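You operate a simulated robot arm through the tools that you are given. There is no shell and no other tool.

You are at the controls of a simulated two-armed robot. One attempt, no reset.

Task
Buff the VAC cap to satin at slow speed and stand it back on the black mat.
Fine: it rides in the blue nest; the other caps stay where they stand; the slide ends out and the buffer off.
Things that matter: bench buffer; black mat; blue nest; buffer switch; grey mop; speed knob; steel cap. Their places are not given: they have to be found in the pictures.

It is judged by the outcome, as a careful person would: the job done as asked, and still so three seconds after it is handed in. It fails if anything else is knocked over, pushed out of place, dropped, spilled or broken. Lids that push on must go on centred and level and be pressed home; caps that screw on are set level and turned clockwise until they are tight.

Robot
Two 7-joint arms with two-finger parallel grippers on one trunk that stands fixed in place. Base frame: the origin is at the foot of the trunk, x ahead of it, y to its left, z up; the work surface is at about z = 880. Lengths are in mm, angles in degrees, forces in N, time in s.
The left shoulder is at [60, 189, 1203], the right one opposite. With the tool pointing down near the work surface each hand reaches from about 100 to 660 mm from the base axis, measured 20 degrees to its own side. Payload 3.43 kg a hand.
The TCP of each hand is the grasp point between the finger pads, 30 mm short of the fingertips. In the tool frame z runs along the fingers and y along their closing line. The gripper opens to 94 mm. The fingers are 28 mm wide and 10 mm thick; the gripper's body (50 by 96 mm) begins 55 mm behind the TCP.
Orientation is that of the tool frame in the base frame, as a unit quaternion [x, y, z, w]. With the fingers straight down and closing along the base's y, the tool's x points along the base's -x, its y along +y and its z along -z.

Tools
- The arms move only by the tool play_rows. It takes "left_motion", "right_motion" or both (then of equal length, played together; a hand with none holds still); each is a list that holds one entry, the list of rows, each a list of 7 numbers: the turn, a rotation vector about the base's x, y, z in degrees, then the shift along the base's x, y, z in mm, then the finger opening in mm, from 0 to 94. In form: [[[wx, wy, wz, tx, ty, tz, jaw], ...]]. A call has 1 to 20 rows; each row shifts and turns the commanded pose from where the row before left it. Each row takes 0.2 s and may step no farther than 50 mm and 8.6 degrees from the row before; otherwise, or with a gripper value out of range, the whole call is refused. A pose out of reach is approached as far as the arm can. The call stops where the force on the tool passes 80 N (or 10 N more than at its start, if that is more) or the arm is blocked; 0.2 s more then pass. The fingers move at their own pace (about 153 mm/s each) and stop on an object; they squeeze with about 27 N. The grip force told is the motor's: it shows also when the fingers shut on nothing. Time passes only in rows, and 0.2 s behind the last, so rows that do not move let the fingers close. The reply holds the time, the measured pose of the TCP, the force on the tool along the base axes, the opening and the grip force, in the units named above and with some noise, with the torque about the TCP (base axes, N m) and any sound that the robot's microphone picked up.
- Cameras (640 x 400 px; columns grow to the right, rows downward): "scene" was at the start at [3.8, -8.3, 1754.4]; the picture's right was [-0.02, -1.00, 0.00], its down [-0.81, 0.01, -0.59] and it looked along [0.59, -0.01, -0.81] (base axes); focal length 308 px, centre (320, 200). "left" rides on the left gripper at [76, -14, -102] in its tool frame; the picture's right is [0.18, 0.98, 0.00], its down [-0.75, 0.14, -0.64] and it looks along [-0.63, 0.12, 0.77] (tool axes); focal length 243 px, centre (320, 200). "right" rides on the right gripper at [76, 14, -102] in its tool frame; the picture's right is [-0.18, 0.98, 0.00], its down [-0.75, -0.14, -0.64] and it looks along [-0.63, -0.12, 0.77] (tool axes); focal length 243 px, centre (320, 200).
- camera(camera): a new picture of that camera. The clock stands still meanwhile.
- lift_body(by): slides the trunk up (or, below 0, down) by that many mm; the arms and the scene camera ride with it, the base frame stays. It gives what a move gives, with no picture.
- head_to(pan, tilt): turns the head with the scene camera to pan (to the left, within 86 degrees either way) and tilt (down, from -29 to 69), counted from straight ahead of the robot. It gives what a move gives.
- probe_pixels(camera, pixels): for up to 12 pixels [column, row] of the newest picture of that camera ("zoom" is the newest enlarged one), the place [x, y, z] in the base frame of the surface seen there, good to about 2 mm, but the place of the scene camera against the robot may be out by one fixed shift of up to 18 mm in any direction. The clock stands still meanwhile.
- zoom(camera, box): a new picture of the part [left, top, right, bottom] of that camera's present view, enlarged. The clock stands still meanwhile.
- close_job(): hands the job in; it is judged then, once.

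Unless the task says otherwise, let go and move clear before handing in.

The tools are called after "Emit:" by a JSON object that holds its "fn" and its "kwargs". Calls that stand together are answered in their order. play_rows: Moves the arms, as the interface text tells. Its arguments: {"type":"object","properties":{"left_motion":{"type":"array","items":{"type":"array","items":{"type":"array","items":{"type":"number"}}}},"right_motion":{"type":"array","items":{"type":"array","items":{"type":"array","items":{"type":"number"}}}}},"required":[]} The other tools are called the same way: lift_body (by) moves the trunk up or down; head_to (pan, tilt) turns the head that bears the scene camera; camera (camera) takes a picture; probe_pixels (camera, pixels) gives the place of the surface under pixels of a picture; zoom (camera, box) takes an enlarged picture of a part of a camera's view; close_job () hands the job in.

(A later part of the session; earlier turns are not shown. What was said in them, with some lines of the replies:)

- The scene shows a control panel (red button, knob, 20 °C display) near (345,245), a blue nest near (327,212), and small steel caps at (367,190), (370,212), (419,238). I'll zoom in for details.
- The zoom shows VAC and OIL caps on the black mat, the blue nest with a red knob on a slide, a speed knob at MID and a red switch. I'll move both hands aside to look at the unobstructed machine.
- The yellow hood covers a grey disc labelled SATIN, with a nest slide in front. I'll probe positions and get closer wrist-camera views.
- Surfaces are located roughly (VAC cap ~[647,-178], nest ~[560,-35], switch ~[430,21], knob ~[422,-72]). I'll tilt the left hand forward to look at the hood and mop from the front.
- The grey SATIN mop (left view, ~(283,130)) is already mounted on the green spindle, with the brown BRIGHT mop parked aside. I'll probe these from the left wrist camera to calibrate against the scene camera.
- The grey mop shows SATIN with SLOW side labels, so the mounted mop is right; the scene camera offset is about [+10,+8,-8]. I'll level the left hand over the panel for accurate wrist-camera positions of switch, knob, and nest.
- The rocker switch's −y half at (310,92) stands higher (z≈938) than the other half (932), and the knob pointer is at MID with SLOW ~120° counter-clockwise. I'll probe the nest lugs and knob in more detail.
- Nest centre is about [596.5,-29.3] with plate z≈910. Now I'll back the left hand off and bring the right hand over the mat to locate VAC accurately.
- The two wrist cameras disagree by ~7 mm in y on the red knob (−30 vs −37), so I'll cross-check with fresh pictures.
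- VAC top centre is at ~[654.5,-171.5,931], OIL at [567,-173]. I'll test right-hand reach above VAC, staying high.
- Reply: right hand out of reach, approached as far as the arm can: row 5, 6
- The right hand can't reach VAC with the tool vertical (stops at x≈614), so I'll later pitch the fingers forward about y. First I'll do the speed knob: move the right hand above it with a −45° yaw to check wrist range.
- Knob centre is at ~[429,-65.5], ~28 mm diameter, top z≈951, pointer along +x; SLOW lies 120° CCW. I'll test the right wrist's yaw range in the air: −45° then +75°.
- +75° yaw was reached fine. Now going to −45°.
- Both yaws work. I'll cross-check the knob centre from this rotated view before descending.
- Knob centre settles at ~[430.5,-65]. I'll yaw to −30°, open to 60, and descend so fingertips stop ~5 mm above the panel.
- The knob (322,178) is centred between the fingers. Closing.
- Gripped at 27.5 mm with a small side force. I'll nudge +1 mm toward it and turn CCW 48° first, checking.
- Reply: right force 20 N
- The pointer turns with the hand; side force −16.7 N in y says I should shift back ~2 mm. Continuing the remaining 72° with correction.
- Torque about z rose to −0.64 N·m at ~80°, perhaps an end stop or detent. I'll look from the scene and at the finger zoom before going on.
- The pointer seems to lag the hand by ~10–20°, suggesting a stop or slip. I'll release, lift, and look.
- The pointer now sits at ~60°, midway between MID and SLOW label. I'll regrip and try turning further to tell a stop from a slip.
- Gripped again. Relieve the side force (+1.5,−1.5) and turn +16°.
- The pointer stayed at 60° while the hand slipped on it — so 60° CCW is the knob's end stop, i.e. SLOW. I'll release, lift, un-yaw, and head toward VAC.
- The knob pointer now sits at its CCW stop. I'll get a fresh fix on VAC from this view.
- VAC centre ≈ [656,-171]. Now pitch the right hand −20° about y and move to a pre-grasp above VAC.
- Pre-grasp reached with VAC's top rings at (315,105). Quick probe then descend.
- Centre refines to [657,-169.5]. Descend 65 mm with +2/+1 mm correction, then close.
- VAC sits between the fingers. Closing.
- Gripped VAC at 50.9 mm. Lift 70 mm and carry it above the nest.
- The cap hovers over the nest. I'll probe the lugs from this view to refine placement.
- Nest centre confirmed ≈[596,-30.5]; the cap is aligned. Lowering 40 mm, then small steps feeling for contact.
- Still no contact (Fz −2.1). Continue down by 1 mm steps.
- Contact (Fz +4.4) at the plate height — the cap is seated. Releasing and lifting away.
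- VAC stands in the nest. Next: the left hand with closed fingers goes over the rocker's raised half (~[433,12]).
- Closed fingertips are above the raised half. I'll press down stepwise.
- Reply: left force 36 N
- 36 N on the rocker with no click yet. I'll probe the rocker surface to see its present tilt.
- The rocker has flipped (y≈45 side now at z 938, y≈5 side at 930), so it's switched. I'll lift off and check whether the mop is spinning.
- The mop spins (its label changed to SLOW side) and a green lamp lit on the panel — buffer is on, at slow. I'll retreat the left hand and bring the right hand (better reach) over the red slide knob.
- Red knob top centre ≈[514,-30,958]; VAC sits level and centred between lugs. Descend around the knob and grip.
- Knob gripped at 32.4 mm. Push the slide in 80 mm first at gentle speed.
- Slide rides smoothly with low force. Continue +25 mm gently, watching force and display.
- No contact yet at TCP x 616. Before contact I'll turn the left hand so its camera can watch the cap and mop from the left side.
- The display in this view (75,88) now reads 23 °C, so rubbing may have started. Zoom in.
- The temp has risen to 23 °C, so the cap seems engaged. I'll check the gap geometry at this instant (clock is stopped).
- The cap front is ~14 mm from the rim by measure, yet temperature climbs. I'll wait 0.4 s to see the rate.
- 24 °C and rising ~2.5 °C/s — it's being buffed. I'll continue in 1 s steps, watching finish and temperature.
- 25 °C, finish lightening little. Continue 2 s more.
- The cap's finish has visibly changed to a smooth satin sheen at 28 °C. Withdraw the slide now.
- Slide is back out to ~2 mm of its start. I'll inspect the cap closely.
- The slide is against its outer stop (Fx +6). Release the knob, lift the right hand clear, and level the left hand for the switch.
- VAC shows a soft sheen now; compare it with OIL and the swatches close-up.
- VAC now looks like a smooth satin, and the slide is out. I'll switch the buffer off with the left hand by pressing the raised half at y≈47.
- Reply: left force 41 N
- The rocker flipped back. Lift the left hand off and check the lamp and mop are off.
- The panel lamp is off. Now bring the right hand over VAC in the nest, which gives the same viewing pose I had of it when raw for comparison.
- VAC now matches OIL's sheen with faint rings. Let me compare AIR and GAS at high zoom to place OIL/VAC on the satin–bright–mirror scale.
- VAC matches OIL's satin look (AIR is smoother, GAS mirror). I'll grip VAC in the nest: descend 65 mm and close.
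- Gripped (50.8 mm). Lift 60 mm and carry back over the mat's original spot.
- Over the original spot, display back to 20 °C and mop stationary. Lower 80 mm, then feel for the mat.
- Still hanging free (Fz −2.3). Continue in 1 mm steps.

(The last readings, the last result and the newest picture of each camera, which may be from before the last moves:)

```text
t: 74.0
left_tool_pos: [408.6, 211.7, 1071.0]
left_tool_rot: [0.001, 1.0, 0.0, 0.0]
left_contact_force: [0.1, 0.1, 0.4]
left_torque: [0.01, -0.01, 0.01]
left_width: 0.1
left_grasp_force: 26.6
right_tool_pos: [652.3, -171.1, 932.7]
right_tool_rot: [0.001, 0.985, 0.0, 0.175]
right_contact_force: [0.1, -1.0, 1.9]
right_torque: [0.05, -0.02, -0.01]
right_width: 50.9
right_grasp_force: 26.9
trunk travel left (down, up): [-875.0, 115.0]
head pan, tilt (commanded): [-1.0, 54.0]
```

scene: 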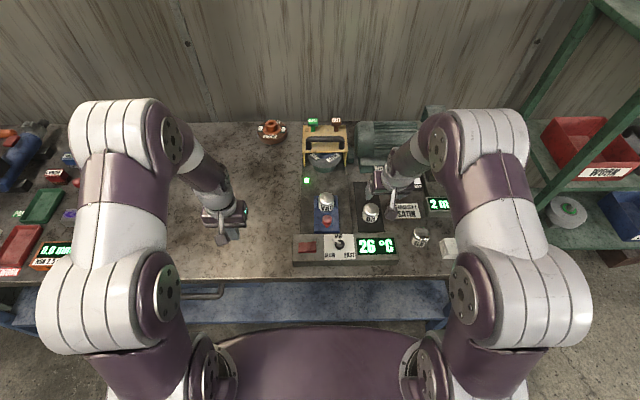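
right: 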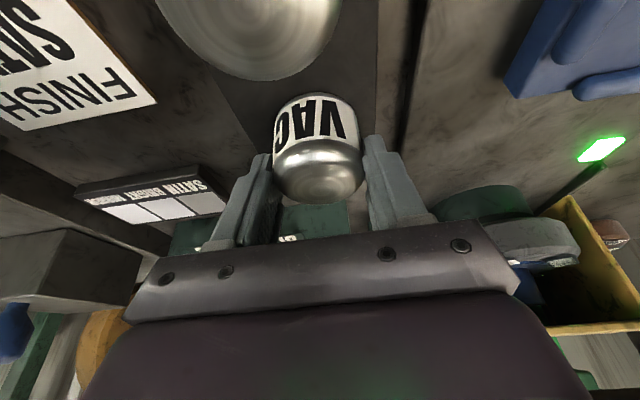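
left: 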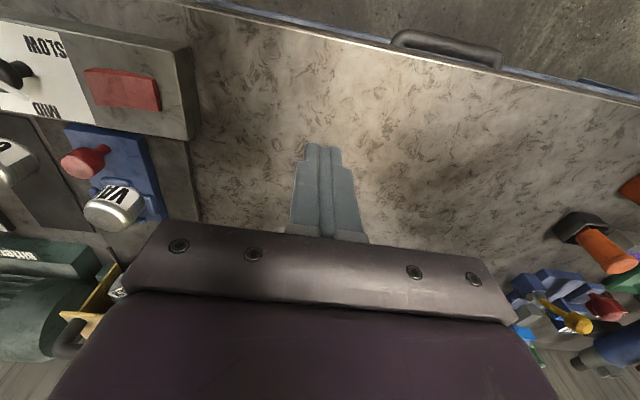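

Contact (Fz now +1.9). Release and lift straight up.

Emit:
{"fn": "play_rows", "kwargs": {"right_motion": [[[0, 0, 0, 0, 0, 0, 58], [0, 0, 0, 0, 0, 0, 75], [0, 0, 0, 0, 0, 0, 75], [0, 0, 0, 0, 0, 15, 75], [0, 0, 0, 0, 0, 30, 75], [0, 0, 0, 0, 0, 40, 75], [0, 0, 0, -20, 0, 30, 75], [0, 0, 0, -40, -10, 10, 75], [0, 0, 0, -40, -20, 10, 75], [0, 0, 0, -40, -20, 10, 75], [0, 0, 0, -40, -30, 10, 75], [0, 0, 0, -30, -30, 10, 75]]]}}

Emit:
{"fn": "camera", "kwargs": {"camera": "scene"}}

Emit:
{"fn": "zoom", "kwargs": {"camera": "scene", "box": [285, 110, 410, 270]}}

Emit:
{"fn": "camera", "kwargs": {"camera": "right"}}

```text
refused: row 11 steps farther than a row can; nothing moved
```

```text
taken
```

scene: 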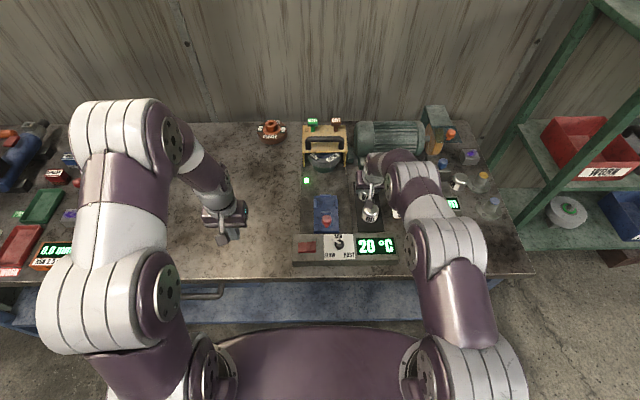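

```text
2.50 times, centred on (348, 190) of scene
```

zoom: 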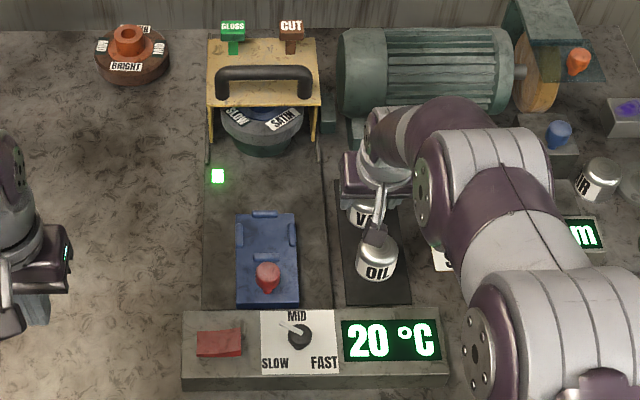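

```text
taken
```

right: 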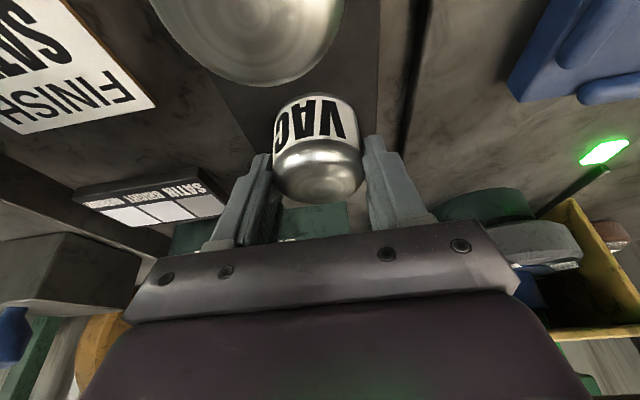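

The call was refused for one oversize step (row 11), nothing moved. Same motion with smaller retreat steps.

Emit:
{"fn": "play_rows", "kwargs": {"right_motion": [[[0, 0, 0, 0, 0, 0, 58], [0, 0, 0, 0, 0, 0, 75], [0, 0, 0, 0, 0, 0, 75], [0, 0, 0, 0, 0, 15, 75], [0, 0, 0, 0, 0, 30, 75], [0, 0, 0, 0, 0, 40, 75], [0, 0, 0, -15, 0, 30, 75], [0, 0, 0, -35, -10, 10, 75], [0, 0, 0, -35, -20, 10, 75], [0, 0, 0, -35, -20, 10, 75], [0, 0, 0, -35, -25, 10, 75], [0, 0, 0, -25, -25, 10, 75]]]}}

Emit:
{"fn": "camera", "kwargs": {"camera": "scene"}}

Emit:
{"fn": "zoom", "kwargs": {"camera": "scene", "box": [285, 110, 410, 270]}}

Emit:
{"fn": "camera", "kwargs": {"camera": "right"}}

```text
t: 76.6
left_tool_pos: [410.1, 210.1, 1072.0]
left_tool_rot: [0.0, 1.0, -0.001, 0.001]
left_contact_force: [0.1, 0.4, 0.5]
left_torque: [0.0, 0.02, 0.0]
left_width: 0.0
left_grasp_force: 27.2
right_tool_pos: [467.6, -270.7, 1096.1]
right_tool_rot: [0.0, 0.985, 0.001, 0.174]
right_contact_force: [-0.1, 0.0, 0.4]
right_torque: [0.01, 0.0, -0.01]
right_width: 75.0
right_grasp_force: 0.0
trunk travel left (down, up): [-875.0, 115.0]
head pan, tilt (commanded): [-1.0, 54.0]
```

```text
taken
```

scene: 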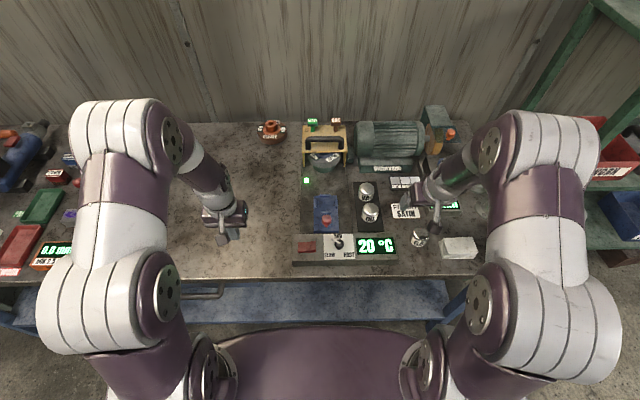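

```text
2.50 times, centred on (348, 190) of scene
```

zoom: 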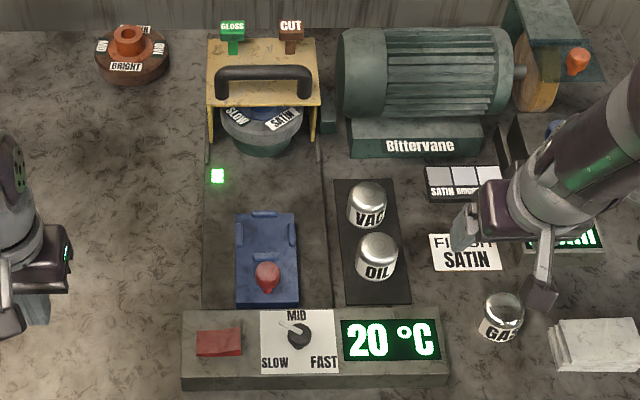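

```text
taken
```

right: 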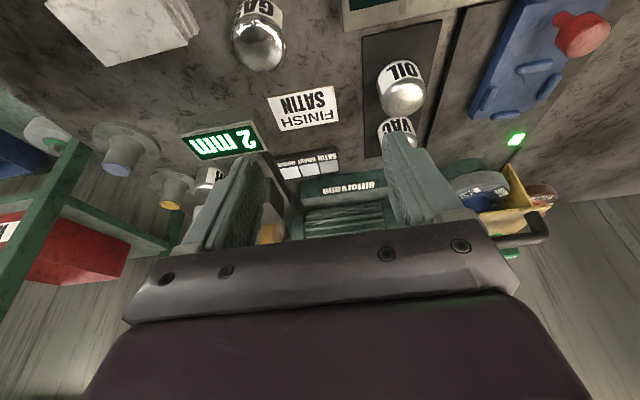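

VAC stands back on the mat at its old spot (367,190), OIL unmoved at (370,212). Compare the finish side by side.

Emit:
{"fn": "zoom", "kwargs": {"camera": "scene", "box": [345, 175, 390, 225]}}

Emit:
{"fn": "zoom", "kwargs": {"camera": "scene", "box": [285, 110, 365, 190]}}

Emit:
{"fn": "zoom", "kwargs": {"camera": "scene", "box": [390, 160, 500, 260]}}

Emit:
{"fn": "probe_pixels", "kwargs": {"camera": "scene", "pixels": [[367, 186], [370, 206], [419, 233]]}}

```text
8.00 times, centred on (368, 200) of scene
```

zoom: 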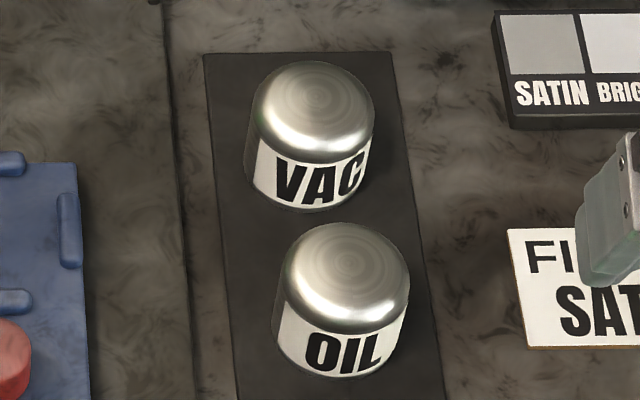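

```text
5.00 times, centred on (325, 150) of scene
```

zoom: 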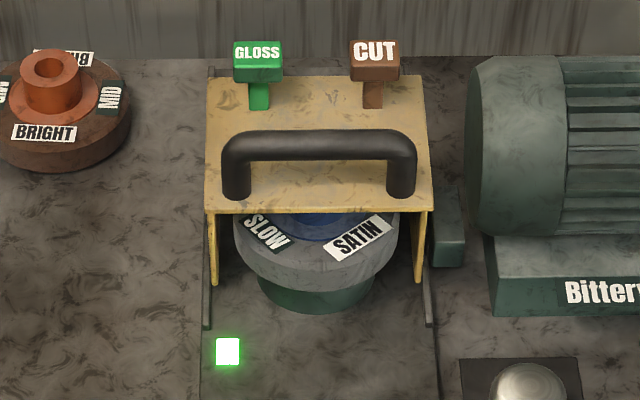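

```text
4.00 times, centred on (445, 210) of scene
```

zoom: 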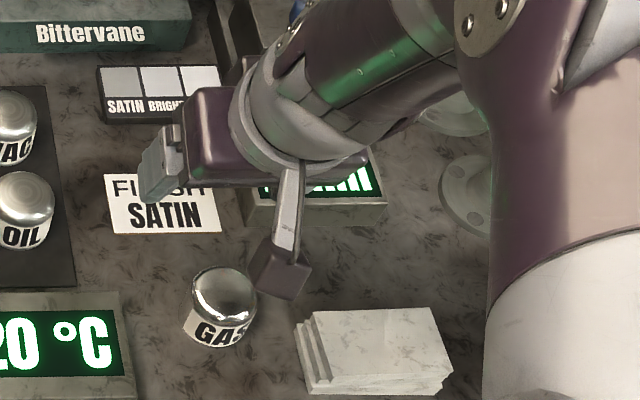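

```text
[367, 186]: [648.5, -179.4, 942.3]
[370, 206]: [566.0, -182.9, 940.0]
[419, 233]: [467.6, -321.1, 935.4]
```

VAC and OIL now look identical. I'll retract both hands well clear and compare with AIR to confirm the satin grade.

Emit:
{"fn": "play_rows", "kwargs": {"right_motion": [[[0, 0, 0, -40, -10, 20, 75], [0, 0, 0, -40, -20, 20, 75], [0, 0, 0, -40, -25, 15, 75], [0, 0, 0, -40, -25, 10, 75], [0, 0, 0, -40, -25, 10, 75]]], "left_motion": [[[0, 0, 0, -20, 15, 20, 0], [0, 0, 0, -20, 15, 20, 0], [0, 0, 0, -20, 15, 20, 0], [0, 0, 0, -20, 15, 20, 0], [0, 0, 0, 0, 0, 0, 0]]]}}

Emit:
{"fn": "camera", "kwargs": {"camera": "scene"}}

Emit:
{"fn": "zoom", "kwargs": {"camera": "scene", "box": [345, 165, 475, 245]}}

Emit:
{"fn": "zoom", "kwargs": {"camera": "scene", "box": [435, 160, 485, 200]}}

```text
t: 77.8
left_tool_pos: [332.2, 268.4, 1151.2]
left_tool_rot: [0.0, 1.0, 0.0, 0.0]
left_contact_force: [-0.5, -0.2, -0.3]
left_torque: [0.01, 0.0, 0.03]
left_width: 0.0
left_grasp_force: 27.1
right_tool_pos: [272.7, -379.1, 1171.1]
right_tool_rot: [0.001, 0.985, 0.0, 0.175]
right_contact_force: [-1.0, -0.3, 0.1]
right_torque: [0.0, 0.0, 0.03]
right_width: 75.2
right_grasp_force: 0.0
trunk travel left (down, up): [-875.0, 115.0]
head pan, tilt (commanded): [-1.0, 54.0]
```

```text
taken
```

scene: 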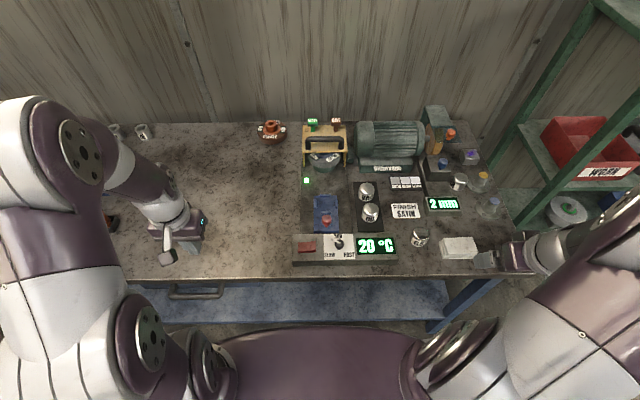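

```text
4.92 times, centred on (410, 205) of scene
```

zoom: 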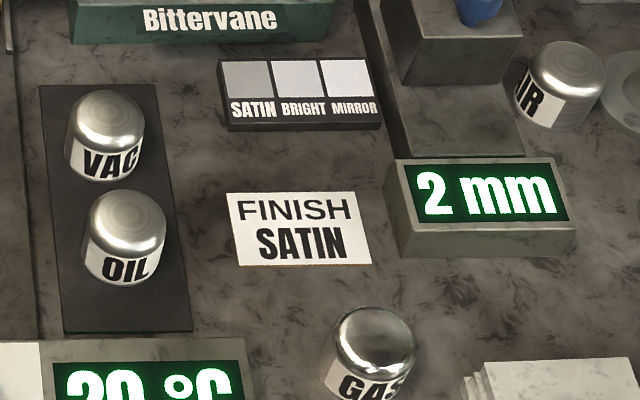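

```text
10.00 times, centred on (460, 180) of scene
```

zoom: 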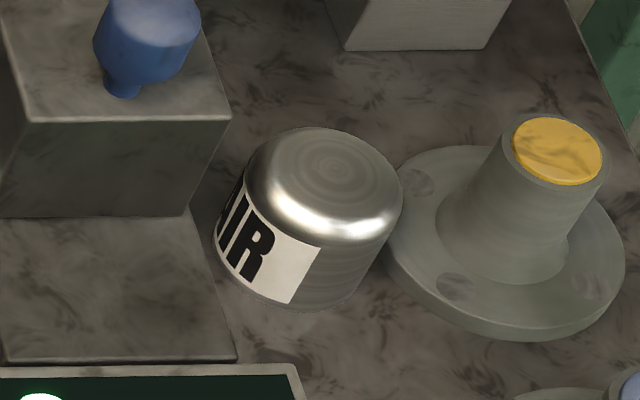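

VAC, OIL and AIR share the same satin look (GAS is mirror); VAC stands upright on the mat, the nest is out, the panel lamp is off, the mop is still, and both hands are clear. Handing in.

Emit:
{"fn": "close_job", "kwargs": {}}

```text
The job is handed in.
```

The VAC cap is buffed and standing upright back on the black mat in its original spot. I handed the job in and have not seen the verdict.

- **Finish:** VAC went from dull with marked rings to a soft sheen. It now looks the same as the OIL and AIR caps, while GAS is clearly mirror. I judged satin by eye against those caps, not by a measurement.
- **Speed:** I turned the knob from MID toward SLOW until it hit its end stop. It stopped at about 60°, while the SLOW label sits further round at about 120°. I took the stop to be SLOW; nothing else confirmed the speed.
- **Buffing:** The cap rode in the blue nest against the grey SATIN mop for about 5 seconds. The display peaked at 28 °C and had returned to 20 °C by the end.
- **End state:** The slide is out against its stop. The buffer is off, with its lamp out and the mop still.
- **Other caps:** OIL and GAS measured in the same places as at the start. AIR was not touched.
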